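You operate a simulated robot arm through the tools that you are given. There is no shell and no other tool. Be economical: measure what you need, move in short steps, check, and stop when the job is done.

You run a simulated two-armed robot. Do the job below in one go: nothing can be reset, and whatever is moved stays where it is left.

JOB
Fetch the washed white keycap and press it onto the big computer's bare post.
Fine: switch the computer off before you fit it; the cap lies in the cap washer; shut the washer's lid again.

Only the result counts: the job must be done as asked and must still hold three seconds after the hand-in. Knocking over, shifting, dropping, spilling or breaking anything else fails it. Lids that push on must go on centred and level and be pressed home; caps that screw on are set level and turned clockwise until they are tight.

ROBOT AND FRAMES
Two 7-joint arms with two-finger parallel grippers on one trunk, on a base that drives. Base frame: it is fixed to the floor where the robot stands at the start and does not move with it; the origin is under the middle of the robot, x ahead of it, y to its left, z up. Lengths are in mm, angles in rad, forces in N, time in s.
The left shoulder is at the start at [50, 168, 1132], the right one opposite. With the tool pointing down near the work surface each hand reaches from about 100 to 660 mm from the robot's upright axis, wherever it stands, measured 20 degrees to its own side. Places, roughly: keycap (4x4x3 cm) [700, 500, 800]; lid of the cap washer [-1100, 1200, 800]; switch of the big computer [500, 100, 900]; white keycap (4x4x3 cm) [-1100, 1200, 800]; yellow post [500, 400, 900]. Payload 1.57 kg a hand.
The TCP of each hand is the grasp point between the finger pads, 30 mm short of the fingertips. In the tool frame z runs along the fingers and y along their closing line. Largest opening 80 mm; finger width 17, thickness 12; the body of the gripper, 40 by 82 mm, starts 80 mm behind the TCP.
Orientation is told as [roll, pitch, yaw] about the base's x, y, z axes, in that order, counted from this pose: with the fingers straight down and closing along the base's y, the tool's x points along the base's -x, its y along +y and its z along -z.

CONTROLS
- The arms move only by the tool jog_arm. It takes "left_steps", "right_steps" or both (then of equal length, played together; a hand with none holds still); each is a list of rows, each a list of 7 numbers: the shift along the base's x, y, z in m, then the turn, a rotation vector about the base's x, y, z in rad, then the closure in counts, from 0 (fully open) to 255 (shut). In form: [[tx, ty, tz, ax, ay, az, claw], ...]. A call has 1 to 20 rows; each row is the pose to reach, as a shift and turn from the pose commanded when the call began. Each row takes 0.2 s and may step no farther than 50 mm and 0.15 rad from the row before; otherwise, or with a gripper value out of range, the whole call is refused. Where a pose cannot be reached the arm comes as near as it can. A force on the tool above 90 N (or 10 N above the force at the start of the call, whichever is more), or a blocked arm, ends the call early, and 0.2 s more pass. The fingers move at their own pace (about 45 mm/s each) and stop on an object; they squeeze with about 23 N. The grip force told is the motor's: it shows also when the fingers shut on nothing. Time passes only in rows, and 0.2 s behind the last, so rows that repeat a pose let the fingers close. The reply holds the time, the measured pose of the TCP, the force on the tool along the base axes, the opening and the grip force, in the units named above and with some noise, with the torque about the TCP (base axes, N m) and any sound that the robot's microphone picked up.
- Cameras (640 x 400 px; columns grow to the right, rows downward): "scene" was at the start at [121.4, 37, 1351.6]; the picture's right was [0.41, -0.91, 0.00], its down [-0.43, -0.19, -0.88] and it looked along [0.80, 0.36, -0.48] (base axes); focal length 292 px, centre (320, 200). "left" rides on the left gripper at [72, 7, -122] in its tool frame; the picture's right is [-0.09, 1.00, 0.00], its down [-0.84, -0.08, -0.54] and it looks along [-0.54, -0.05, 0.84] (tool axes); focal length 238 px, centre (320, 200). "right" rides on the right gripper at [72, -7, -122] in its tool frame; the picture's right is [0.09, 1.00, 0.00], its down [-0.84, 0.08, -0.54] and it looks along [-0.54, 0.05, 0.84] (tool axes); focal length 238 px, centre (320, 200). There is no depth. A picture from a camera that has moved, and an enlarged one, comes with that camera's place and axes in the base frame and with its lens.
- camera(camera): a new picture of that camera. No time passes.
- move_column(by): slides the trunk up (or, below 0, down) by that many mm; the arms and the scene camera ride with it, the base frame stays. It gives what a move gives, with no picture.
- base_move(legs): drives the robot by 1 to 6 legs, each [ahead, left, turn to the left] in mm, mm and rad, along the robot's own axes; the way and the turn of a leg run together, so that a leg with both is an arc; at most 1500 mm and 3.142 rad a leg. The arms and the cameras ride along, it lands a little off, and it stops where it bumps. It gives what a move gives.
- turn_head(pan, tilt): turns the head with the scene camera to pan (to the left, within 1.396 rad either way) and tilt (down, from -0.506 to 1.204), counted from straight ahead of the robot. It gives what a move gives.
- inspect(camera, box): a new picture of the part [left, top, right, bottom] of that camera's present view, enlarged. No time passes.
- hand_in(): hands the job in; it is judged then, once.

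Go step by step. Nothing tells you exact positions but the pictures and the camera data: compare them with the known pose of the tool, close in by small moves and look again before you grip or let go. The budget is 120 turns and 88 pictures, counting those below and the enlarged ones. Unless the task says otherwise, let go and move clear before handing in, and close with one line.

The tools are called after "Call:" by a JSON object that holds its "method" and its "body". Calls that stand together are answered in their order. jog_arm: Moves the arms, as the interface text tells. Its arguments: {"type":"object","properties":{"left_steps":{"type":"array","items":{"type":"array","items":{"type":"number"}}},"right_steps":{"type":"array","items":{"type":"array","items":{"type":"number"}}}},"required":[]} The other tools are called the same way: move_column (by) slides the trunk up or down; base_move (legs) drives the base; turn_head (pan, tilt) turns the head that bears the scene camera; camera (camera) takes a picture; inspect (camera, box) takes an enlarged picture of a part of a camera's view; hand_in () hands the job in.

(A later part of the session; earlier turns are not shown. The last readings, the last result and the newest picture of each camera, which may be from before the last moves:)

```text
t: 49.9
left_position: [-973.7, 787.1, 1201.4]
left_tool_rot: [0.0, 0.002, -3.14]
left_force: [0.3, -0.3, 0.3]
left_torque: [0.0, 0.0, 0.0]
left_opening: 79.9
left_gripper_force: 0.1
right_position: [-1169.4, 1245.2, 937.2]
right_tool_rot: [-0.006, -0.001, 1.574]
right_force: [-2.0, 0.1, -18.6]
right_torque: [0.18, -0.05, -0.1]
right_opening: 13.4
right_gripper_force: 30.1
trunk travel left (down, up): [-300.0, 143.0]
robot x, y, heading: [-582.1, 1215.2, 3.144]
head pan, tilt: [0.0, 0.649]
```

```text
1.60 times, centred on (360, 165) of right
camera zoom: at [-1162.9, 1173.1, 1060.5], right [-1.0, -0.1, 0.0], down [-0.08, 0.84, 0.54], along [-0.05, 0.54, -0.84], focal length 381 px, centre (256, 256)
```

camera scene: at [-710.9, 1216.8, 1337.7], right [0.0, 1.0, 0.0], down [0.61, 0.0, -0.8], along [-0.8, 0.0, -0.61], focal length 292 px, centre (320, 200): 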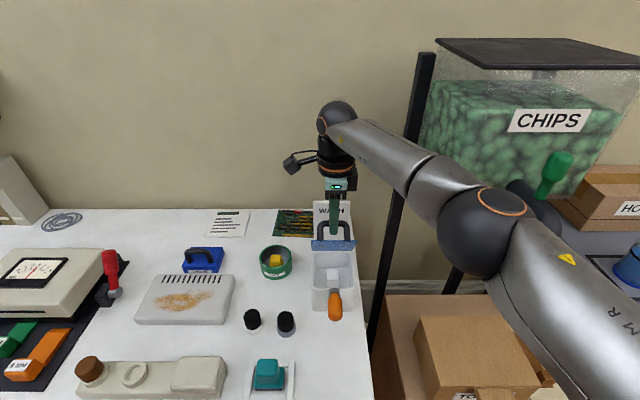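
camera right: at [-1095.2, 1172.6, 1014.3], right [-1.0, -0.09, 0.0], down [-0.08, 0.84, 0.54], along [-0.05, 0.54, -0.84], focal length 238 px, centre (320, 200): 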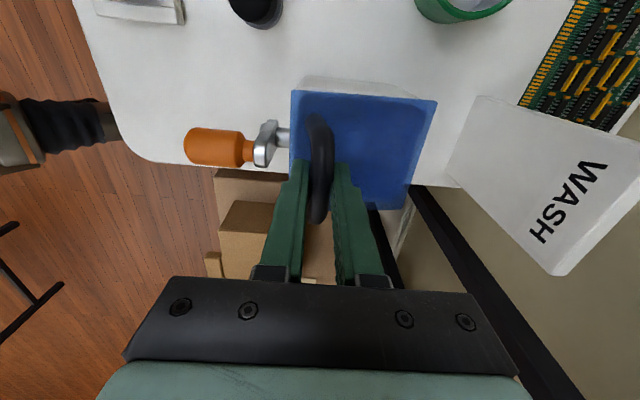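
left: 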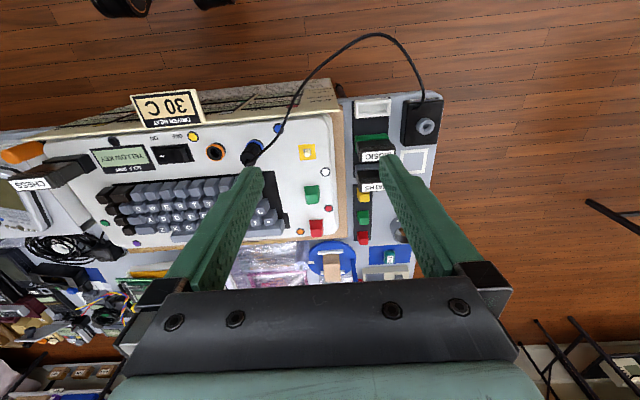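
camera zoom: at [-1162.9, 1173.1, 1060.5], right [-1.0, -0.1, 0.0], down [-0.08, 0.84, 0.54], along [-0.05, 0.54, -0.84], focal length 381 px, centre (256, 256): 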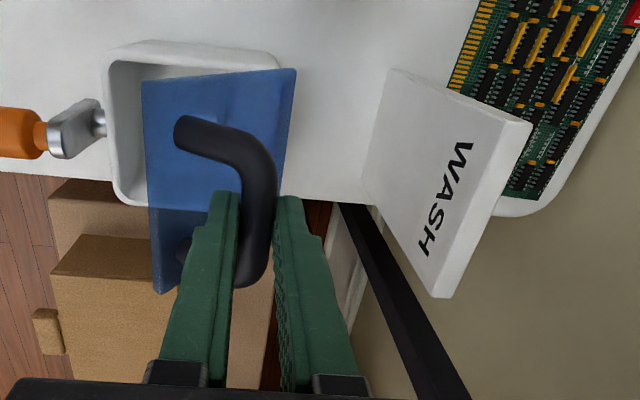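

The cap sits at the bottom of the box. The pull was a bit too high, so I correct the arc and continue to about 90°.

Call:
{"method": "jog_arm", "body": {"right_steps": [[0, 0, -0.004, 0, 0, 0, 255], [-0.008, 0, -0.0035, 0, 0, 0, 255], [-0.0155, 0, -0.003, 0, 0, 0, 255], [-0.0235, 0, -0.004, 0, 0, 0, 255], [-0.0315, 0, -0.0055, 0, 0, 0, 255], [-0.039, 0, -0.008, 0, 0, 0, 255], [-0.047, 0, -0.0105, 0, 0, 0, 255]]}}

Call:
{"method": "inspect", "body": {"camera": "right", "box": [160, 40, 560, 290]}}

Call:
{"method": "inspect", "body": {"camera": "scene", "box": [290, 190, 380, 325]}}

```text
t: 51.5
left_position: [-969.9, 785.2, 1200.9]
left_tool_rot: [-0.002, -0.001, -3.14]
left_force: [1.0, -0.4, -0.6]
left_torque: [0.02, 0.02, 0.0]
left_opening: 79.8
left_gripper_force: 0.0
right_position: [-1175.5, 1248.5, 936.2]
right_tool_rot: [0.003, 0.003, 1.577]
right_force: [2.1, -17.5, 13.5]
right_torque: [-0.24, -0.01, -0.2]
right_opening: 14.0
right_gripper_force: 30.0
right hand out of reach, approached as far as the arm can: row 2, 3, 4, 5, 6, 7
trunk travel left (down, up): [-300.0, 143.0]
robot x, y, heading: [-578.9, 1212.5, -3.141]
head pan, tilt: [0.0, 0.649]
```

```text
1.60 times, centred on (360, 165) of right
camera zoom: at [-1167.1, 1177.0, 1057.8], right [-1.0, -0.1, 0.0], down [-0.08, 0.84, 0.54], along [-0.05, 0.54, -0.84], focal length 381 px, centre (256, 256)
```

zoom: 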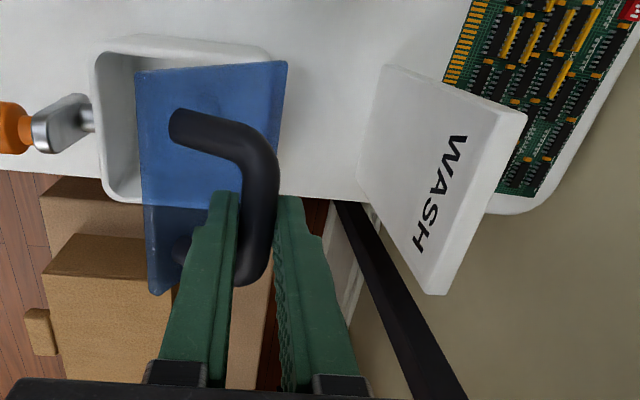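

```text
2.96 times, centred on (335, 258) of scene
camera zoom: at [-707.3, 1214.6, 1338.1], right [0.0, 1.0, 0.0], down [0.6, 0.0, -0.8], along [-0.8, 0.0, -0.6], focal length 866 px, centre (276, 30)
```

zoom: 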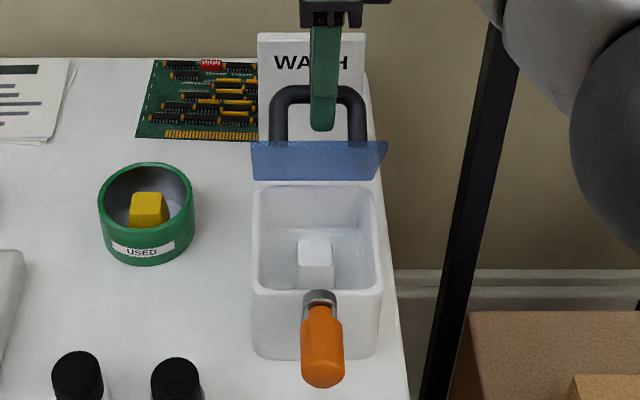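

The arm is at its reach limit with the lid at about 60°. I loosen the grip into a cage around the bar and creep the base forward 35 mm, which swings the lid further.

Call:
{"method": "jog_arm", "body": {"right_steps": [[0, -0.002, 0, 0, 0, 0, 185], [0, -0.002, 0, 0, 0, 0, 185]]}}

Call:
{"method": "base_move", "body": {"legs": [[35, 0, 0]]}}

Call:
{"method": "inspect", "body": {"camera": "right", "box": [160, 40, 560, 290]}}

```text
t: 52.1
left_position: [-973.0, 787.2, 1201.2]
left_tool_rot: [0.0, 0.0, -3.141]
left_force: [-0.2, 0.0, 0.7]
left_torque: [-0.01, -0.02, 0.0]
left_opening: 80.2
left_gripper_force: 0.1
right_position: [-1178.1, 1252.5, 932.6]
right_tool_rot: [-0.001, -0.004, 1.571]
right_force: [0.2, 0.4, 0.5]
right_torque: [0.02, 0.0, 0.01]
right_opening: 22.2
right_gripper_force: 0.1
trunk travel left (down, up): [-300.0, 143.0]
robot x, y, heading: [-577.2, 1216.9, 3.142]
head pan, tilt: [0.0, 0.649]
```

```text
t: 52.9
left_position: [-1008.4, 787.3, 1201.5]
left_tool_rot: [0.002, 0.0, -3.14]
left_force: [0.4, -0.2, 0.1]
left_torque: [0.02, -0.06, 0.04]
left_opening: 80.1
left_gripper_force: 0.1
right_position: [-1212.0, 1250.5, 934.3]
right_tool_rot: [0.001, 0.0, 1.573]
right_force: [-0.4, 0.1, -0.4]
right_torque: [-0.02, -0.03, 0.03]
right_opening: 22.1
right_gripper_force: 0.1
trunk travel left (down, up): [-300.0, 143.0]
robot x, y, heading: [-614.1, 1217.4, 3.146]
head pan, tilt: [0.0, 0.649]
```

```text
1.60 times, centred on (360, 165) of right
camera zoom: at [-1204.3, 1178.7, 1055.9], right [-1.0, -0.09, 0.0], down [-0.08, 0.84, 0.54], along [-0.05, 0.54, -0.84], focal length 381 px, centre (256, 256)
```

zoom: 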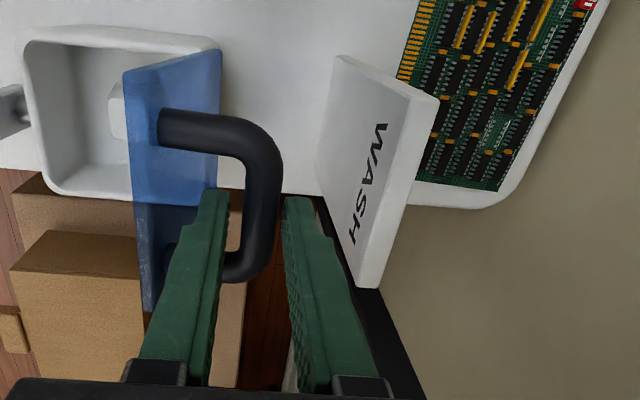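

Lid is near 78°. I re-grip and go a little past vertical while tilting the hand to gain reach.

Call:
{"method": "jog_arm", "body": {"right_steps": [[0, 0, 0, 0, 0.1, 0, 225], [0, 0, 0, 0, 0.2, 0, 255], [0, 0, 0, 0, 0.3, 0, 255], [-0.005, 0, -0.001, 0, 0.3, 0, 255], [-0.01, 0, -0.003, 0, 0.3, 0, 255], [-0.015, 0, -0.005, 0, 0.3, 0, 255], [-0.02, 0, -0.007, 0, 0.3, 0, 255]]}}

Call:
{"method": "inspect", "body": {"camera": "right", "box": [160, 40, 560, 290]}}

Call:
{"method": "inspect", "body": {"camera": "scene", "box": [290, 170, 390, 325]}}

```text
t: 54.5
left_position: [-1007.5, 788.5, 1201.8]
left_tool_rot: [0.003, 0.001, -3.141]
left_force: [0.1, 0.1, 0.2]
left_torque: [-0.03, 0.01, 0.02]
left_opening: 79.8
left_gripper_force: 0.1
right_position: [-1231.7, 1252.6, 927.0]
right_tool_rot: [0.297, -0.001, 1.572]
right_force: [5.9, 9.4, -8.3]
right_torque: [0.47, -0.16, -0.16]
right_opening: 13.8
right_gripper_force: 30.1
trunk travel left (down, up): [-300.0, 143.0]
robot x, y, heading: [-617.9, 1219.0, 3.141]
head pan, tilt: [0.0, 0.649]
```

```text
1.60 times, centred on (360, 165) of right
camera zoom: at [-1187.9, 1180.4, 1040.5], right [-0.95, -0.09, 0.29], down [0.08, 0.84, 0.54], along [-0.29, 0.54, -0.79], focal length 381 px, centre (256, 256)
```

zoom: 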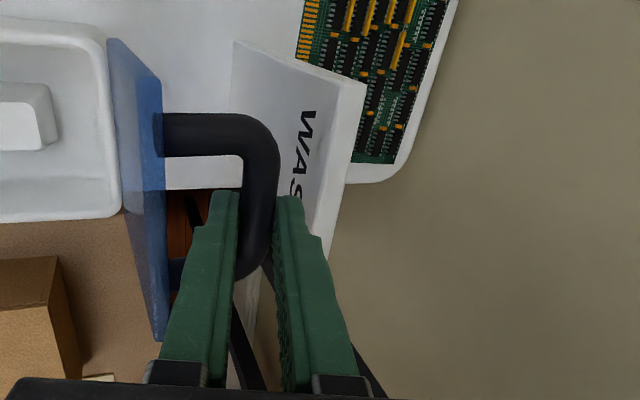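

```text
2.58 times, centred on (340, 248) of scene
camera zoom: at [-743.9, 1217.8, 1337.8], right [0.0, 1.0, 0.0], down [0.6, 0.0, -0.8], along [-0.8, 0.0, -0.6], focal length 755 px, centre (268, 77)
```

zoom: 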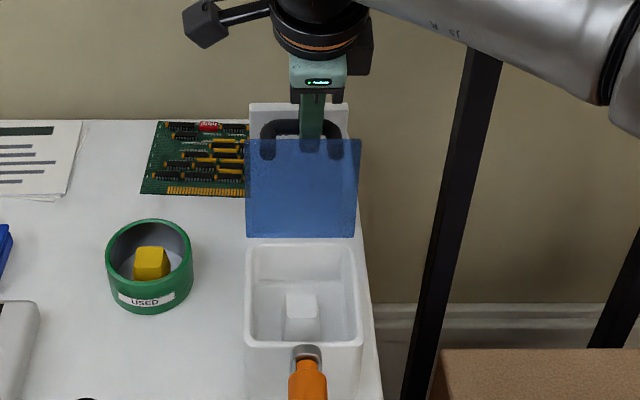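

The lid is about vertical or slightly past. I loosen the cage to see which way it rests.

Call:
{"method": "jog_arm", "body": {"right_steps": [[0, 0, 0, 0, 0, 0, 175], [0, 0, 0, 0, 0, 0, 175], [0, 0, 0, 0, 0, 0, 175]]}}

Call:
{"method": "inspect", "body": {"camera": "right", "box": [160, 40, 560, 290]}}

```text
t: 55.3
left_position: [-1007.3, 787.4, 1200.2]
left_tool_rot: [0.0, -0.001, -3.14]
left_force: [0.7, 0.6, 0.6]
left_torque: [0.03, 0.01, -0.03]
left_opening: 80.4
left_gripper_force: 0.1
right_position: [-1229.8, 1250.9, 926.8]
right_tool_rot: [0.298, 0.0, 1.572]
right_force: [0.9, -0.7, -0.7]
right_torque: [0.01, 0.01, -0.01]
right_opening: 25.1
right_gripper_force: 0.0
trunk travel left (down, up): [-300.0, 143.0]
robot x, y, heading: [-616.5, 1219.7, 3.141]
head pan, tilt: [0.0, 0.649]
```

```text
1.60 times, centred on (360, 165) of right
camera zoom: at [-1187.6, 1178.5, 1042.2], right [-0.95, -0.09, 0.3], down [0.08, 0.84, 0.54], along [-0.3, 0.54, -0.79], focal length 381 px, centre (256, 256)
```

zoom: 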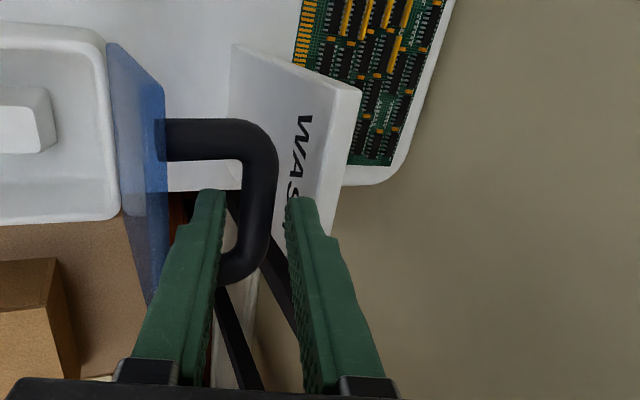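

The bar rests near the front finger. I test whether the lid stays by itself by moving the cage 5 mm toward me.

Call:
{"method": "jog_arm", "body": {"right_steps": [[0.003, 0, 0, 0, 0, 0, 175], [0.006, 0, 0, 0, 0, 0, 175], [0.006, 0, 0, 0, 0, 0, 175], [0.006, 0, 0, 0, 0, 0, 175]]}}

Call:
{"method": "inspect", "body": {"camera": "right", "box": [160, 40, 560, 290]}}

```text
t: 56.3
left_position: [-1005.7, 787.9, 1202.4]
left_tool_rot: [0.0, 0.002, -3.139]
left_force: [0.7, 0.4, -0.6]
left_torque: [-0.02, 0.01, -0.02]
left_opening: 80.0
left_gripper_force: 0.2
right_position: [-1224.5, 1251.1, 927.1]
right_tool_rot: [0.299, 0.0, 1.572]
right_force: [-1.2, -0.6, 0.6]
right_torque: [0.02, -0.03, -0.02]
right_opening: 24.7
right_gripper_force: 0.1
trunk travel left (down, up): [-300.0, 143.0]
robot x, y, heading: [-618.9, 1217.8, 3.144]
head pan, tilt: [0.0, 0.649]
```

```text
1.60 times, centred on (360, 165) of right
camera zoom: at [-1181.7, 1178.4, 1042.1], right [-0.95, -0.09, 0.29], down [0.08, 0.84, 0.54], along [-0.3, 0.54, -0.79], focal length 381 px, centre (256, 256)
```

zoom: 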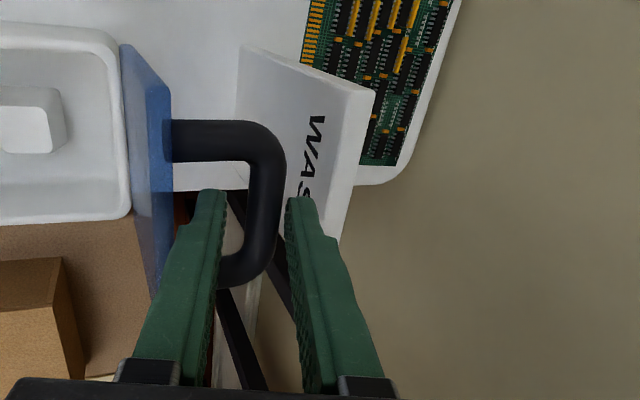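

The lid stayed put while the cage moved, so it holds by itself. I withdraw the hand along its own axis.

Call:
{"method": "jog_arm", "body": {"right_steps": [[0.002, 0, 0, 0, 0, 0, 175], [0.006, 0, 0.014, 0, 0, 0, 175], [0.011, 0, 0.029, 0, 0, 0, 175], [0.017, 0, 0.048, 0, 0, 0, 175], [0.026, 0, 0.077, 0, 0, 0, 175]]}}

Call:
{"method": "inspect", "body": {"camera": "right", "box": [160, 40, 560, 290]}}

Call:
{"method": "inspect", "body": {"camera": "scene", "box": [290, 170, 390, 325]}}

```text
t: 57.5
left_position: [-1005.6, 787.1, 1202.0]
left_tool_rot: [0.0, -0.003, -3.141]
left_force: [-0.7, -0.2, 0.5]
left_torque: [0.01, 0.01, 0.01]
left_opening: 80.2
left_gripper_force: 0.0
right_position: [-1198.9, 1250.6, 1004.6]
right_tool_rot: [0.3, -0.001, 1.575]
right_force: [-0.5, 0.1, 0.0]
right_torque: [-0.01, 0.0, 0.0]
right_opening: 25.3
right_gripper_force: 0.2
trunk travel left (down, up): [-300.0, 143.0]
robot x, y, heading: [-616.7, 1215.2, 3.145]
head pan, tilt: [0.0, 0.649]
```

```text
1.60 times, centred on (360, 165) of right
camera zoom: at [-1155.2, 1178.7, 1119.1], right [-0.95, -0.09, 0.29], down [0.08, 0.84, 0.54], along [-0.3, 0.54, -0.79], focal length 381 px, centre (256, 256)
```

zoom: 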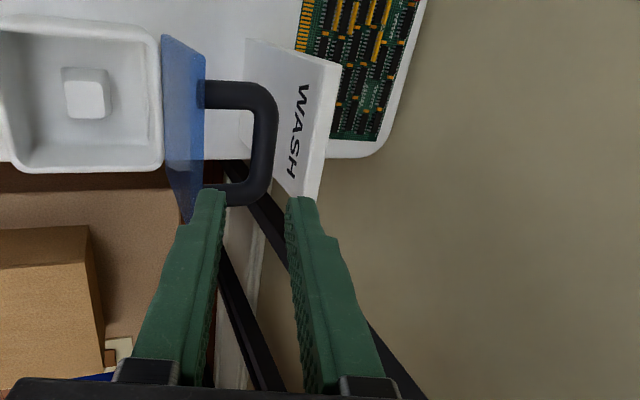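

```text
2.58 times, centred on (340, 248) of scene
camera zoom: at [-743.4, 1216.7, 1337.9], right [0.0, 1.0, 0.0], down [0.6, 0.0, -0.8], along [-0.8, 0.0, -0.6], focal length 755 px, centre (268, 77)
```

zoom: 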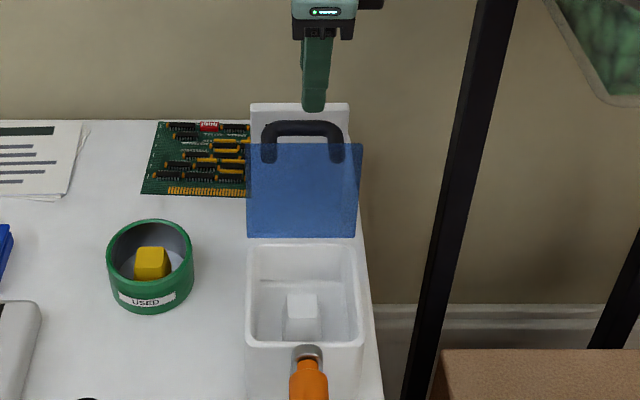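

The lid stays open, and the cap is at about (-1133, 1244), top z≈805. I bring the right hand upright above it with a 56 mm opening.

Call:
{"method": "jog_arm", "body": {"right_steps": [[0.02, -0.002, 0.03, 0, 0, 0, 76], [0.045, -0.004, 0.035, 0, -0.1, 0, 76], [0.066, -0.006, 0.035, 0, -0.2, 0, 76], [0.066, -0.006, 0.02, 0, -0.299, 0, 76], [0.066, -0.006, -0.02, 0, -0.299, 0, 76], [0.066, -0.006, -0.06, 0, -0.299, 0, 76], [0.066, -0.006, -0.06, 0, -0.299, 0, 76]]}}

Call:
{"method": "camera", "body": {"camera": "right"}}

Call:
{"method": "inspect", "body": {"camera": "scene", "box": [290, 170, 390, 325]}}

```text
t: 59.1
left_position: [-1007.3, 787.0, 1201.5]
left_tool_rot: [-0.001, -0.002, -3.14]
left_force: [-0.5, 0.3, -0.1]
left_torque: [0.0, -0.04, 0.0]
left_opening: 79.6
left_gripper_force: 0.0
right_position: [-1133.5, 1244.4, 944.2]
right_tool_rot: [0.002, -0.001, 1.572]
right_force: [-0.5, -1.0, 0.1]
right_torque: [-0.02, 0.0, 0.0]
right_opening: 56.4
right_gripper_force: 0.1
trunk travel left (down, up): [-300.0, 143.0]
robot x, y, heading: [-615.4, 1217.2, 3.145]
head pan, tilt: [0.0, 0.649]
```

```text
43 pictures are left
camera right: at [-1126.3, 1172.6, 1066.6], right [-1.0, -0.09, 0.0], down [-0.08, 0.84, 0.54], along [-0.05, 0.54, -0.84], focal length 238 px, centre (320, 200)
```

right: 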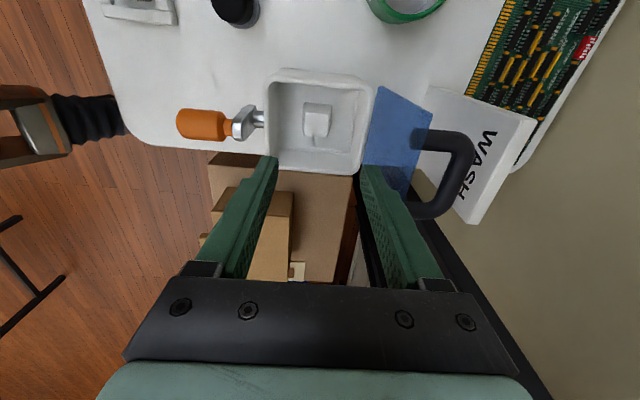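

```text
2.58 times, centred on (340, 248) of scene
camera zoom: at [-743.6, 1216.7, 1337.9], right [0.0, 1.0, 0.0], down [0.6, 0.0, -0.8], along [-0.8, 0.0, -0.6], focal length 755 px, centre (268, 77)
```

zoom: 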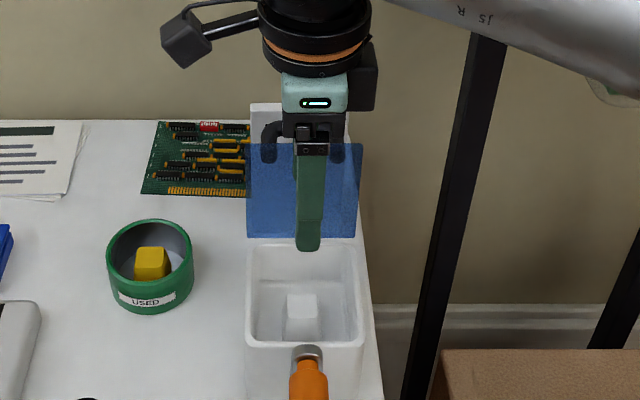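

Call:
{"method": "inspect", "body": {"camera": "right", "box": [250, 60, 390, 180]}}

```text
3.33 times, centred on (320, 120) of right
camera zoom: at [-1126.3, 1172.6, 1066.6], right [-1.0, -0.09, 0.0], down [-0.08, 0.84, 0.54], along [-0.05, 0.54, -0.84], focal length 794 px, centre (320, 467)
```

zoom: 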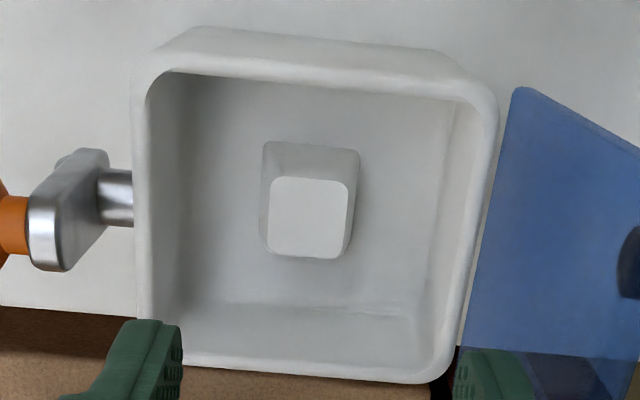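

Cap centre refined to (-1130.5, 1244.5). Descending with fingertips to about z 782.

Call:
{"method": "jog_arm", "body": {"right_steps": [[0.003, 0, -0.03, 0, 0, 0, 76], [0.003, 0, -0.06, 0, 0, 0, 76], [0.003, 0, -0.09, 0, 0, 0, 76], [0.003, 0, -0.11, 0, 0, 0, 76], [0.003, 0, -0.122, 0, 0, 0, 76], [0.003, 0, -0.132, 0, 0, 0, 76], [0.003, 0, -0.132, 0, 0, 0, 76]]}}

Call:
{"method": "inspect", "body": {"camera": "right", "box": [180, 50, 460, 290]}}

Call:
{"method": "inspect", "body": {"camera": "scene", "box": [290, 170, 390, 325]}}

```text
t: 60.7
left_position: [-1007.3, 787.1, 1201.1]
left_tool_rot: [0.0, -0.002, -3.139]
left_force: [0.2, -0.3, 0.2]
left_torque: [0.01, 0.0, -0.04]
left_opening: 79.9
left_gripper_force: 0.0
right_position: [-1131.6, 1244.0, 811.7]
right_tool_rot: [0.001, 0.001, 1.571]
right_force: [0.1, 0.1, 0.0]
right_torque: [-0.04, 0.03, 0.0]
right_opening: 56.3
right_gripper_force: 0.1
trunk travel left (down, up): [-300.0, 143.0]
robot x, y, heading: [-610.3, 1217.9, 3.14]
head pan, tilt: [0.0, 0.649]
```

```text
1.67 times, centred on (320, 170) of right
camera zoom: at [-1122.3, 1172.0, 934.4], right [-1.0, -0.09, 0.0], down [-0.08, 0.84, 0.54], along [-0.05, 0.54, -0.84], focal length 397 px, centre (320, 250)
```

zoom: 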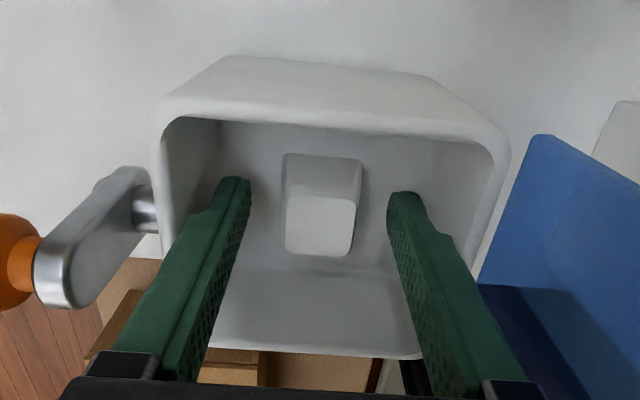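

```text
2.58 times, centred on (340, 248) of scene
camera zoom: at [-743.7, 1216.7, 1337.9], right [0.0, 1.0, 0.0], down [0.6, 0.0, -0.8], along [-0.8, 0.0, -0.6], focal length 755 px, centre (268, 77)
```

zoom: 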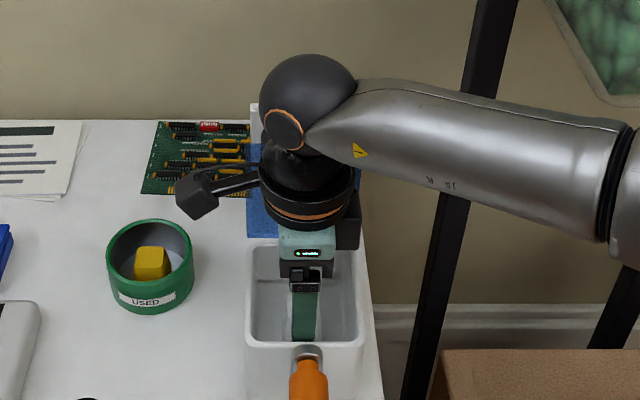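

Well centred; floor z≈776, cap top ≈806. I lower 2.5 mm more and close.

Call:
{"method": "jog_arm", "body": {"right_steps": [[0.001, 0, -0.0025, 0, 0, 0, 76], [0.001, 0, -0.0025, 0, 0, 0, 110], [0.001, 0, -0.0025, 0, 0, 0, 150], [0.001, 0, -0.0025, 0, 0, 0, 255], [0.001, 0, -0.0025, 0, 0, 0, 255], [0.001, 0, -0.0025, 0, 0, 0, 255]]}}

Call:
{"method": "inspect", "body": {"camera": "right", "box": [180, 50, 460, 290]}}

```text
t: 62.1
left_position: [-1005.9, 787.8, 1201.6]
left_tool_rot: [-0.001, 0.001, -3.141]
left_force: [0.6, 0.1, 0.3]
left_torque: [-0.01, 0.0, -0.01]
left_opening: 80.2
left_gripper_force: 0.0
right_position: [-1129.3, 1244.7, 809.5]
right_tool_rot: [0.0, 0.0, 1.573]
right_force: [-0.4, 0.3, -0.6]
right_torque: [0.01, -0.01, 0.0]
right_opening: 31.5
right_gripper_force: 22.6
trunk travel left (down, up): [-300.0, 143.0]
robot x, y, heading: [-614.0, 1219.2, 3.138]
head pan, tilt: [0.0, 0.649]
```

```text
1.67 times, centred on (320, 170) of right
camera zoom: at [-1121.3, 1172.3, 932.0], right [-1.0, -0.09, 0.0], down [-0.08, 0.84, 0.54], along [-0.05, 0.54, -0.84], focal length 397 px, centre (320, 250)
```

zoom: 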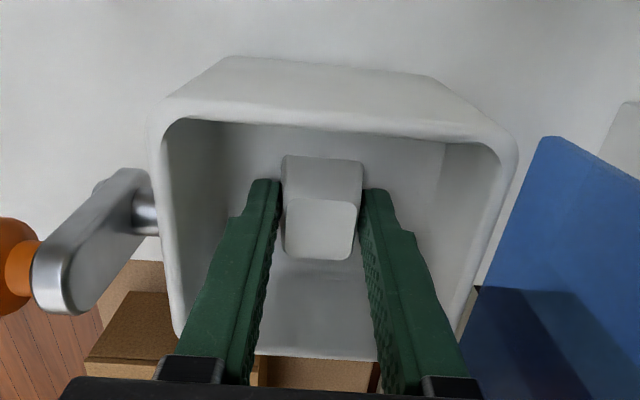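

Cap gripped at 31.5 mm. Lifting straight up out of the box.

Call:
{"method": "jog_arm", "body": {"right_steps": [[0, 0, 0.01, 0, 0, 0, 255], [0, 0, 0.03, 0, 0, 0, 255], [0, 0, 0.06, 0, 0, 0, 255], [0, 0, 0.09, 0, 0, 0, 255], [0, 0, 0.13, 0, 0, 0, 255], [0.02, 0, 0.16, 0, 0, 0, 255], [0.04, 0, 0.19, 0, 0, 0, 255], [0.06, 0, 0.21, 0, 0, 0, 255]]}}

Call:
{"method": "camera", "body": {"camera": "right"}}

Call:
{"method": "camera", "body": {"camera": "scene"}}

```text
t: 63.9
left_position: [-1006.0, 787.0, 1202.2]
left_tool_rot: [0.001, -0.002, -3.14]
left_force: [0.0, 0.6, 0.0]
left_torque: [0.02, 0.02, -0.01]
left_opening: 79.9
left_gripper_force: 0.2
right_position: [-1068.7, 1245.5, 1019.9]
right_tool_rot: [0.002, 0.001, 1.574]
right_force: [0.6, 0.1, 0.5]
right_torque: [0.0, 0.01, 0.02]
right_opening: 0.0
right_gripper_force: 21.8
trunk travel left (down, up): [-300.0, 143.0]
robot x, y, heading: [-616.3, 1217.3, 3.141]
head pan, tilt: [0.0, 0.649]
```

```text
37 pictures are left
camera right: at [-1061.5, 1172.7, 1142.0], right [-1.0, -0.09, 0.0], down [-0.08, 0.84, 0.54], along [-0.05, 0.54, -0.84], focal length 238 px, centre (320, 200)
```

right: 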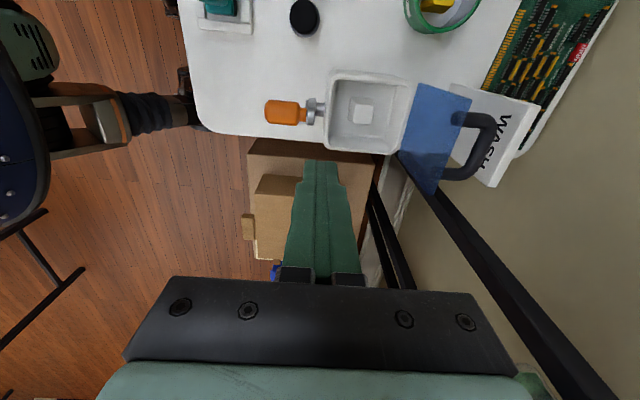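

```text
36 pictures are left
camera scene: at [-743.4, 1216.7, 1337.9], right [0.0, 1.0, 0.0], down [0.6, 0.0, -0.8], along [-0.8, 0.0, -0.6], focal length 292 px, centre (320, 200)
```

scene: 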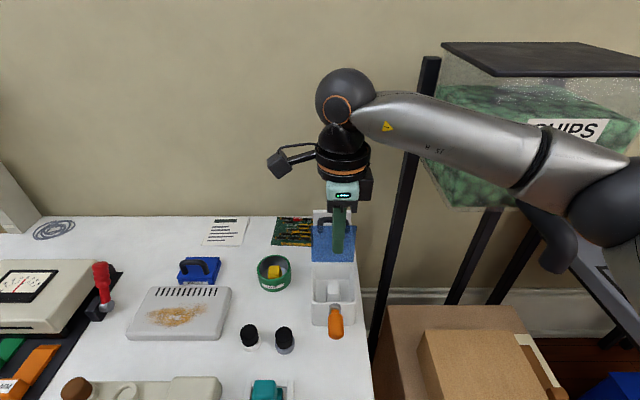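

The cap slipped out of the grip and remains in the box. I look at it closely before a lower grip.

Call:
{"method": "inspect", "body": {"camera": "right", "box": [300, 50, 440, 170]}}

Call:
{"method": "inspect", "body": {"camera": "scene", "box": [295, 255, 375, 335]}}

```text
3.33 times, centred on (370, 110) of right
camera zoom: at [-1061.5, 1172.7, 1142.0], right [-1.0, -0.09, 0.0], down [-0.08, 0.84, 0.54], along [-0.05, 0.54, -0.84], focal length 794 px, centre (153, 500)
```

zoom: 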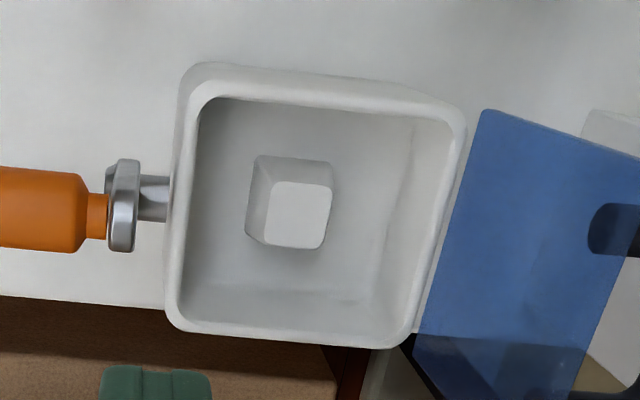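

```text
5.00 times, centred on (335, 295) of scene
camera zoom: at [-743.4, 1216.7, 1337.9], right [0.0, 1.0, 0.0], down [0.6, 0.0, -0.8], along [-0.8, 0.0, -0.6], focal length 1462 px, centre (245, -275)
```

zoom: 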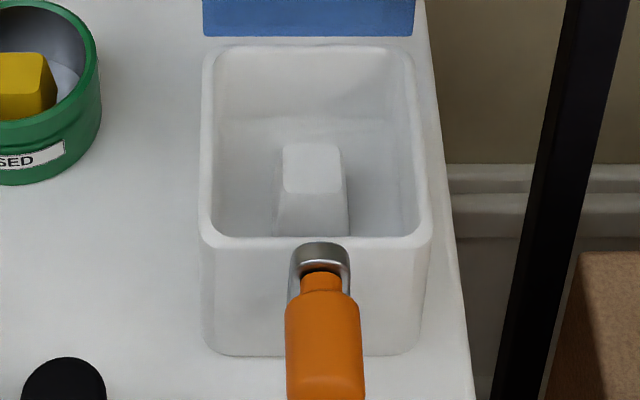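

Cap is upright in the same place; the box floor is probably lower than I assumed (table z≈755). I go back in and feel for the floor with the fingertips.

Call:
{"method": "jog_arm", "body": {"right_steps": [[-0.03, 0, 0, 0, 0, 0, 76], [-0.06, -0.001, -0.02, 0, 0, 0, 76], [-0.0605, -0.001, -0.06, 0, 0, 0, 76], [-0.0605, -0.001, -0.1, 0, 0, 0, 76], [-0.0605, -0.001, -0.14, 0, 0, 0, 76], [-0.0605, -0.001, -0.18, 0, 0, 0, 76], [-0.0605, -0.001, -0.208, 0, 0, 0, 76], [-0.0605, -0.001, -0.212, 0, 0, 0, 76], [-0.0605, -0.001, -0.215, 0, 0, 0, 76], [-0.0605, -0.001, -0.217, 0, 0, 0, 76]]}}

Call:
{"method": "inspect", "body": {"camera": "right", "box": [180, 50, 460, 290]}}

```text
t: 66.1
left_position: [-1006.5, 787.5, 1202.7]
left_tool_rot: [0.0, -0.002, -3.141]
left_force: [1.2, -0.9, -0.5]
left_torque: [0.02, 0.02, -0.02]
left_opening: 80.1
left_gripper_force: 0.1
right_position: [-1130.7, 1245.1, 805.1]
right_tool_rot: [0.005, 0.002, 1.572]
right_force: [2.1, 3.7, 17.2]
right_torque: [0.13, -0.64, 0.22]
right_opening: 57.0
right_gripper_force: 0.7
trunk travel left (down, up): [-300.0, 143.0]
robot x, y, heading: [-617.2, 1217.2, 3.137]
head pan, tilt: [0.0, 0.649]
```

```text
1.67 times, centred on (320, 170) of right
camera zoom: at [-1122.3, 1172.2, 927.4], right [-1.0, -0.09, 0.01], down [-0.08, 0.84, 0.54], along [-0.06, 0.54, -0.84], focal length 397 px, centre (320, 250)
```

zoom: 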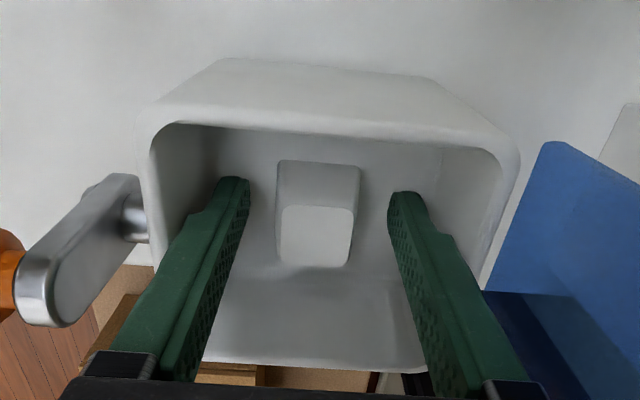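

Fingertips touch the floor at z≈775. I back off 1 mm, grip there and lift slowly while watching the opening.

Call:
{"method": "jog_arm", "body": {"right_steps": [[0.001, 0, 0.0015, 0, 0, 0, 90], [0.001, 0, 0.0015, 0, 0, 0, 150], [0.001, 0, 0.0015, 0, 0, 0, 255], [0.001, 0, 0.0015, 0, 0, 0, 255], [0.001, 0, 0.0015, 0, 0, 0, 255], [0.001, 0, 0.0025, 0, 0, 0, 255], [0.001, 0, 0.0045, 0, 0, 0, 255], [0.001, 0, 0.0065, 0, 0, 0, 255]]}}

Call:
{"method": "inspect", "body": {"camera": "right", "box": [250, 100, 390, 220]}}

```text
t: 67.9
left_position: [-1005.9, 787.3, 1201.0]
left_tool_rot: [0.0, -0.002, -3.141]
left_force: [-0.2, 0.1, -0.3]
left_torque: [0.0, 0.0, 0.01]
left_opening: 80.1
left_gripper_force: 0.2
right_position: [-1129.1, 1244.5, 808.4]
right_tool_rot: [0.003, -0.001, 1.571]
right_force: [-0.3, 0.4, -0.3]
right_torque: [-0.02, 0.02, -0.01]
right_opening: 32.7
right_gripper_force: 23.5
trunk travel left (down, up): [-300.0, 143.0]
robot x, y, heading: [-615.6, 1215.2, 3.143]
head pan, tilt: [0.0, 0.649]
```

```text
3.33 times, centred on (320, 160) of right
camera zoom: at [-1121.5, 1172.2, 930.5], right [-1.0, -0.09, 0.0], down [-0.08, 0.84, 0.54], along [-0.05, 0.54, -0.84], focal length 794 px, centre (320, 333)
```

zoom: 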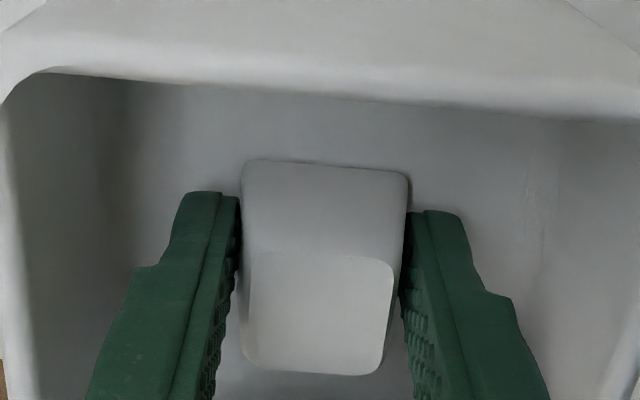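

Opening 32.7 mm and the cap seems to move with the hand. Lifting slowly.

Call:
{"method": "jog_arm", "body": {"right_steps": [[0, 0, 0.002, 0, 0, 0, 255], [0, 0, 0.004, 0, 0, 0, 255], [0, 0, 0.006, 0, 0, 0, 255], [0, 0, 0.008, 0, 0, 0, 255], [0, 0, 0.01, 0, 0, 0, 255], [0, 0, 0.012, 0, 0, 0, 255]]}}

Call:
{"method": "inspect", "body": {"camera": "right", "box": [250, 100, 390, 220]}}

```text
t: 69.3
left_position: [-1008.2, 786.4, 1202.3]
left_tool_rot: [0.0, -0.001, -3.139]
left_force: [0.6, -0.1, -0.2]
left_torque: [0.02, 0.0, 0.0]
left_opening: 79.8
left_gripper_force: 0.0
right_position: [-1128.5, 1244.1, 821.5]
right_tool_rot: [0.002, 0.001, 1.573]
right_force: [0.8, 0.1, 0.5]
right_torque: [0.01, 0.0, -0.02]
right_opening: 32.5
right_gripper_force: 22.4
trunk travel left (down, up): [-300.0, 143.0]
robot x, y, heading: [-615.4, 1213.2, 3.139]
head pan, tilt: [0.0, 0.649]
```

```text
3.33 times, centred on (320, 160) of right
camera zoom: at [-1120.7, 1171.8, 943.7], right [-1.0, -0.09, 0.0], down [-0.08, 0.84, 0.54], along [-0.05, 0.54, -0.84], focal length 794 px, centre (320, 333)
```

zoom: 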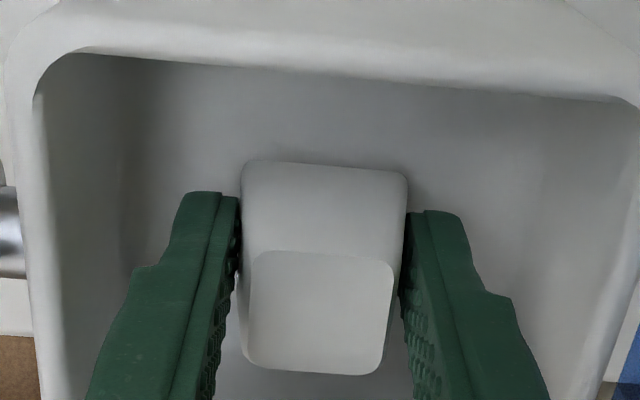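

The cap is lifted with the hand. Continuing upward gently.

Call:
{"method": "jog_arm", "body": {"right_steps": [[0, 0, 0.004, 0, 0, 0, 255], [0, 0, 0.01, 0, 0, 0, 255], [0, 0, 0.018, 0, 0, 0, 255], [0, 0, 0.026, 0, 0, 0, 255], [0, 0, 0.034, 0, 0, 0, 255], [0, 0, 0.042, 0, 0, 0, 255], [0, 0, 0.05, 0, 0, 0, 255], [0, 0, 0.058, 0, 0, 0, 255], [0, 0, 0.066, 0, 0, 0, 255], [0, 0, 0.074, 0, 0, 0, 255], [0, 0, 0.082, 0, 0, 0, 255], [0, 0, 0.09, 0, 0, 0, 255], [0, 0, 0.096, 0, 0, 0, 255], [0, 0, 0.1, 0, 0, 0, 255]]}}

Call:
{"method": "inspect", "body": {"camera": "right", "box": [250, 100, 390, 220]}}

```text
t: 72.3
left_position: [-1007.5, 788.0, 1201.3]
left_tool_rot: [-0.001, 0.0, -3.138]
left_force: [0.4, -0.4, 0.0]
left_torque: [-0.03, -0.02, 0.0]
left_opening: 80.1
left_gripper_force: 0.1
right_position: [-1128.9, 1244.8, 921.4]
right_tool_rot: [0.004, -0.001, 1.573]
right_force: [0.1, 0.4, -0.5]
right_torque: [-0.02, 0.02, 0.01]
right_opening: 32.5
right_gripper_force: 23.0
trunk travel left (down, up): [-300.0, 143.0]
robot x, y, heading: [-613.0, 1218.6, 3.138]
head pan, tilt: [0.0, 0.649]
```

```text
3.33 times, centred on (320, 160) of right
camera zoom: at [-1120.8, 1171.9, 1043.6], right [-1.0, -0.09, 0.0], down [-0.08, 0.84, 0.54], along [-0.05, 0.54, -0.84], focal length 794 px, centre (320, 333)
```

zoom: 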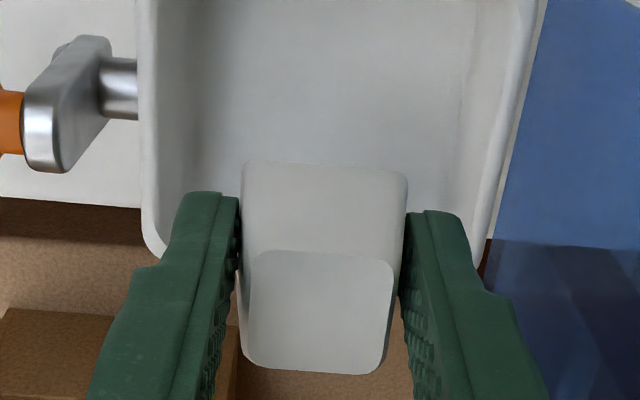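

Cap is held firmly. I swing the right hand aside with it and turn the left hand for closing the lid.

Call:
{"method": "jog_arm", "body": {"right_steps": [[0, 0, 0.01, 0, 0, 0, 255], [0.006, 0, 0.025, 0, 0, 0, 255], [0.02, 0.005, 0.04, 0, 0, 0, 255], [0.035, 0.01, 0.055, 0, 0, 0, 255], [0.05, 0.015, 0.07, 0, 0, 0, 255], [0.065, 0.02, 0.085, 0, 0, 0, 255], [0.08, 0.03, 0.1, 0, 0, 0, 255], [0.1, 0.04, 0.11, 0, 0, 0, 255], [0.12, 0.05, 0.12, 0, 0, 0, 255], [0.14, 0.06, 0.13, 0, 0, 0, 255], [0.16, 0.075, 0.14, 0, 0, 0, 255], [0.18, 0.09, 0.15, 0, 0, 0, 255], [0.2, 0.1, 0.15, 0, 0, 0, 255]], "left_steps": [[0, 0, 0, 0, 0, 0.13, 0], [0, 0, 0, 0, 0, 0.26, 0], [0, 0, 0, 0, 0, 0.39, 0], [0, 0, 0, 0, 0, 0.52, 0], [0, 0, 0, 0, 0, 0.65, 0], [0, 0, 0, 0, 0, 0.78, 0], [0, 0, 0, 0, 0, 0.91, 0], [0, 0, 0, 0, 0, 1.04, 0], [0, 0, 0, 0, 0, 1.17, 0], [0, 0, 0, 0, 0, 1.3, 0], [0, 0, 0, 0, 0, 1.43, 100], [0, 0, 0, 0, 0, 1.56, 150], [0, 0, 0, 0, 0, 1.569, 160]]}}

```text
t: 75.1
left_position: [-1007.1, 786.7, 1200.8]
left_tool_rot: [0.001, -0.001, -1.57]
left_force: [0.5, 0.7, 0.4]
left_torque: [-0.04, -0.01, 0.04]
left_opening: 29.7
left_gripper_force: 0.1
right_position: [-928.9, 1344.6, 1071.0]
right_tool_rot: [0.001, 0.001, 1.573]
right_force: [-0.2, -0.3, -1.2]
right_torque: [-0.01, 0.01, 0.01]
right_opening: 32.3
right_gripper_force: 22.8
trunk travel left (down, up): [-300.0, 143.0]
robot x, y, heading: [-616.0, 1217.9, 3.14]
head pan, tilt: [0.0, 0.649]
```

Now the left hand goes over toward the lid's handle, the right hand a little further aside.

Call:
{"method": "jog_arm", "body": {"left_steps": [[0, 0.04, 0, 0, 0.03, 0, 160], [0, 0.08, 0, 0, 0.06, 0, 160], [0, 0.12, 0, 0, 0.1, 0, 160], [0, 0.16, 0, 0, 0.15, 0, 160], [-0.01, 0.2, -0.01, 0, 0.2, 0, 160], [-0.02, 0.24, -0.02, 0, 0.25, 0, 160], [-0.04, 0.28, -0.04, 0, 0.3, 0, 160], [-0.06, 0.315, -0.06, 0, 0.3, 0, 160], [-0.085, 0.35, -0.08, 0, 0.3, 0, 160], [-0.11, 0.385, -0.1, 0, 0.3, 0, 160], [-0.14, 0.42, -0.12, 0, 0.3, 0, 160], [-0.165, 0.445, -0.135, 0, 0.3, 0, 160], [-0.188, 0.459, -0.15, 0, 0.3, 0, 160]], "right_steps": [[0.005, 0.003, 0, 0, 0, 0, 255], [0.01, 0.006, 0, 0, 0, 0, 255], [0.015, 0.01, 0, 0, 0, 0, 255], [0.02, 0.014, 0, 0, 0, 0, 255], [0.025, 0.018, 0, 0, 0, 0, 255], [0.03, 0.022, 0, 0, 0, 0, 255], [0.035, 0.026, 0, 0, 0, 0, 255], [0.04, 0.03, 0, 0, 0, 0, 255], [0.045, 0.034, 0, 0, 0, 0, 255], [0.05, 0.038, 0, 0, 0, 0, 255], [0.05, 0.04, 0, 0, 0, 0, 255], [0.05, 0.04, 0, 0, 0, 0, 255], [0.05, 0.04, 0, 0, 0, 0, 255]]}}

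Call:
{"method": "camera", "body": {"camera": "left"}}

Call:
{"method": "camera", "body": {"camera": "scene"}}

```text
refused: row 11 steps farther than a row can; nothing moved
```

```text
29 pictures are left
camera left: at [-999.3, 859.6, 1324.1], right [1.0, -0.09, 0.0], down [-0.08, -0.84, 0.54], along [-0.05, -0.54, -0.84], focal length 238 px, centre (320, 200)
```

left: 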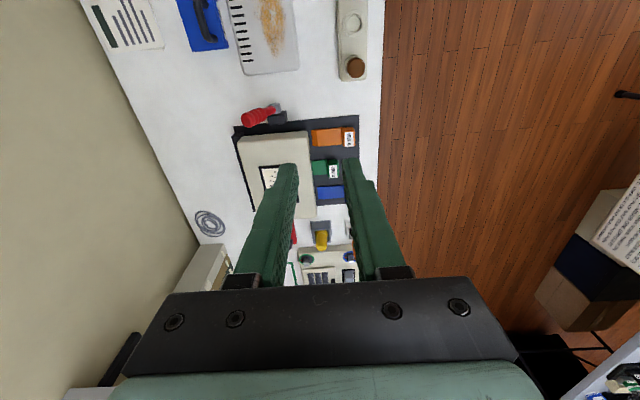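

```text
28 pictures are left
camera scene: at [-743.6, 1216.9, 1337.9], right [0.0, 1.0, 0.0], down [0.6, 0.0, -0.8], along [-0.8, 0.0, -0.6], focal length 292 px, centre (320, 200)
```

scene: 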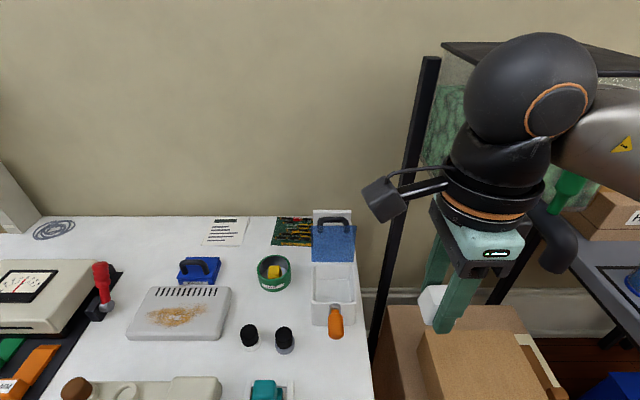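

One row was too long; repeating with shorter rows.

Call:
{"method": "jog_arm", "body": {"left_steps": [[0, 0.04, 0, 0, 0.03, 0, 160], [0, 0.08, 0, 0, 0.06, 0, 160], [0, 0.12, 0, 0, 0.1, 0, 160], [0, 0.16, 0, 0, 0.15, 0, 160], [-0.01, 0.2, -0.01, 0, 0.2, 0, 160], [-0.02, 0.24, -0.02, 0, 0.25, 0, 160], [-0.03, 0.275, -0.035, 0, 0.3, 0, 160], [-0.045, 0.305, -0.05, 0, 0.3, 0, 160], [-0.065, 0.335, -0.065, 0, 0.3, 0, 160], [-0.085, 0.365, -0.08, 0, 0.3, 0, 160], [-0.11, 0.395, -0.1, 0, 0.3, 0, 160], [-0.135, 0.42, -0.12, 0, 0.3, 0, 160], [-0.165, 0.445, -0.135, 0, 0.3, 0, 160], [-0.188, 0.459, -0.15, 0, 0.3, 0, 160], [-0.188, 0.459, -0.15, 0, 0.3, 0, 160]], "right_steps": [[0.005, 0.003, 0, 0, 0, 0, 255], [0.01, 0.006, 0, 0, 0, 0, 255], [0.015, 0.01, 0, 0, 0, 0, 255], [0.02, 0.014, 0, 0, 0, 0, 255], [0.025, 0.018, 0, 0, 0, 0, 255], [0.03, 0.022, 0, 0, 0, 0, 255], [0.035, 0.026, 0, 0, 0, 0, 255], [0.04, 0.03, 0, 0, 0, 0, 255], [0.045, 0.034, 0, 0, 0, 0, 255], [0.05, 0.038, 0, 0, 0, 0, 255], [0.05, 0.04, 0, 0, 0, 0, 255], [0.05, 0.04, 0, 0, 0, 0, 255], [0.05, 0.04, 0, 0, 0, 0, 255], [0.05, 0.04, 0, 0, 0, 0, 255], [0.05, 0.04, 0, 0, 0, 0, 255]]}}

Call:
{"method": "camera", "body": {"camera": "left"}}

```text
t: 78.3
left_position: [-1102.0, 1090.4, 1046.9]
left_tool_rot: [-0.301, 0.0, -1.57]
left_force: [0.7, 0.7, -0.2]
left_torque: [-0.01, 0.02, -0.01]
left_opening: 29.8
left_gripper_force: 0.2
left hand out of reach, approached as far as the arm can: row 9, 10, 11, 12, 13, 14, 15
right_position: [-878.0, 1383.6, 1071.0]
right_tool_rot: [0.0, 0.0, 1.574]
right_force: [-0.4, -0.8, -0.4]
right_torque: [-0.03, 0.0, 0.0]
right_opening: 32.3
right_gripper_force: 22.7
trunk travel left (down, up): [-300.0, 143.0]
robot x, y, heading: [-616.2, 1216.9, 3.141]
head pan, tilt: [0.0, 0.649]
```

```text
27 pictures are left
camera left: at [-1058.0, 1161.7, 1162.2], right [0.95, -0.09, -0.3], down [0.09, -0.84, 0.54], along [-0.3, -0.54, -0.79], focal length 238 px, centre (320, 200)
```

left: 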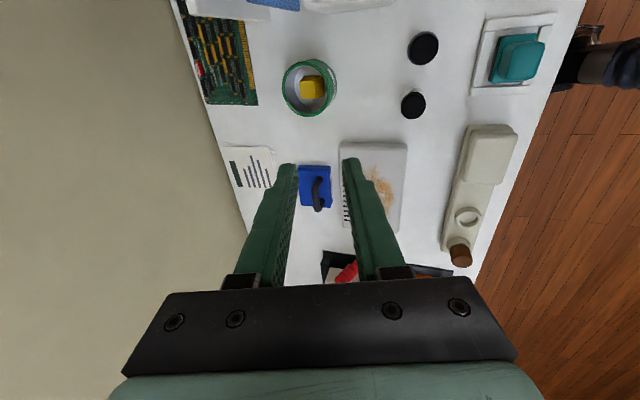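

The left arm can't cross that far; I shift the base 130 mm to its right.

Call:
{"method": "base_move", "body": {"legs": [[0, -130, 0]]}}

```text
t: 80.1
left_position: [-1100.7, 1221.6, 1047.9]
left_tool_rot: [-0.3, 0.0, -1.575]
left_force: [-0.3, -0.1, -0.1]
left_torque: [-0.01, 0.0, -0.01]
left_opening: 29.8
left_gripper_force: 0.1
right_position: [-877.6, 1514.5, 1070.7]
right_tool_rot: [0.002, -0.001, 1.57]
right_force: [1.1, -0.9, -0.5]
right_torque: [-0.01, -0.02, 0.01]
right_opening: 32.5
right_gripper_force: 23.3
trunk travel left (down, up): [-300.0, 143.0]
robot x, y, heading: [-616.6, 1346.6, 3.143]
head pan, tilt: [0.0, 0.649]
```

Call:
{"method": "jog_arm", "body": {"left_steps": [[-0.02, 0.025, 0, 0, 0, 0, 160], [-0.05, 0.025, 0, 0, 0, 0, 160], [-0.08, 0.025, -0.01, 0, 0, 0, 160], [-0.098, 0.025, -0.025, 0, 0, 0, 160], [-0.098, 0.025, -0.038, 0, 0, 0, 160], [-0.098, 0.025, -0.038, 0, 0, 0, 160]]}}

Call:
{"method": "camera", "body": {"camera": "left"}}

```text
t: 81.5
left_position: [-1148.7, 1188.2, 1012.8]
left_tool_rot: [-0.302, 0.002, -1.572]
left_force: [0.3, -0.4, -0.2]
left_torque: [-0.03, 0.04, 0.0]
left_opening: 29.6
left_gripper_force: 0.0
left hand out of reach, approached as far as the arm can: row 1, 2, 3, 4, 5, 6
right_position: [-879.4, 1515.2, 1072.3]
right_tool_rot: [0.003, -0.001, 1.572]
right_force: [-0.3, -0.2, -0.2]
right_torque: [0.02, 0.02, 0.02]
right_opening: 32.4
right_gripper_force: 23.6
trunk travel left (down, up): [-300.0, 143.0]
robot x, y, heading: [-615.3, 1347.7, 3.137]
head pan, tilt: [0.0, 0.649]
```

```text
26 pictures are left
camera left: at [-1106.5, 1259.4, 1127.6], right [0.95, -0.09, -0.3], down [0.09, -0.84, 0.54], along [-0.3, -0.54, -0.79], focal length 238 px, centre (320, 200)
```

left: 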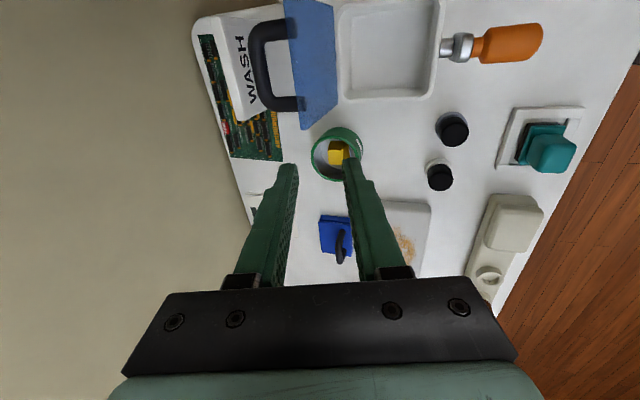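

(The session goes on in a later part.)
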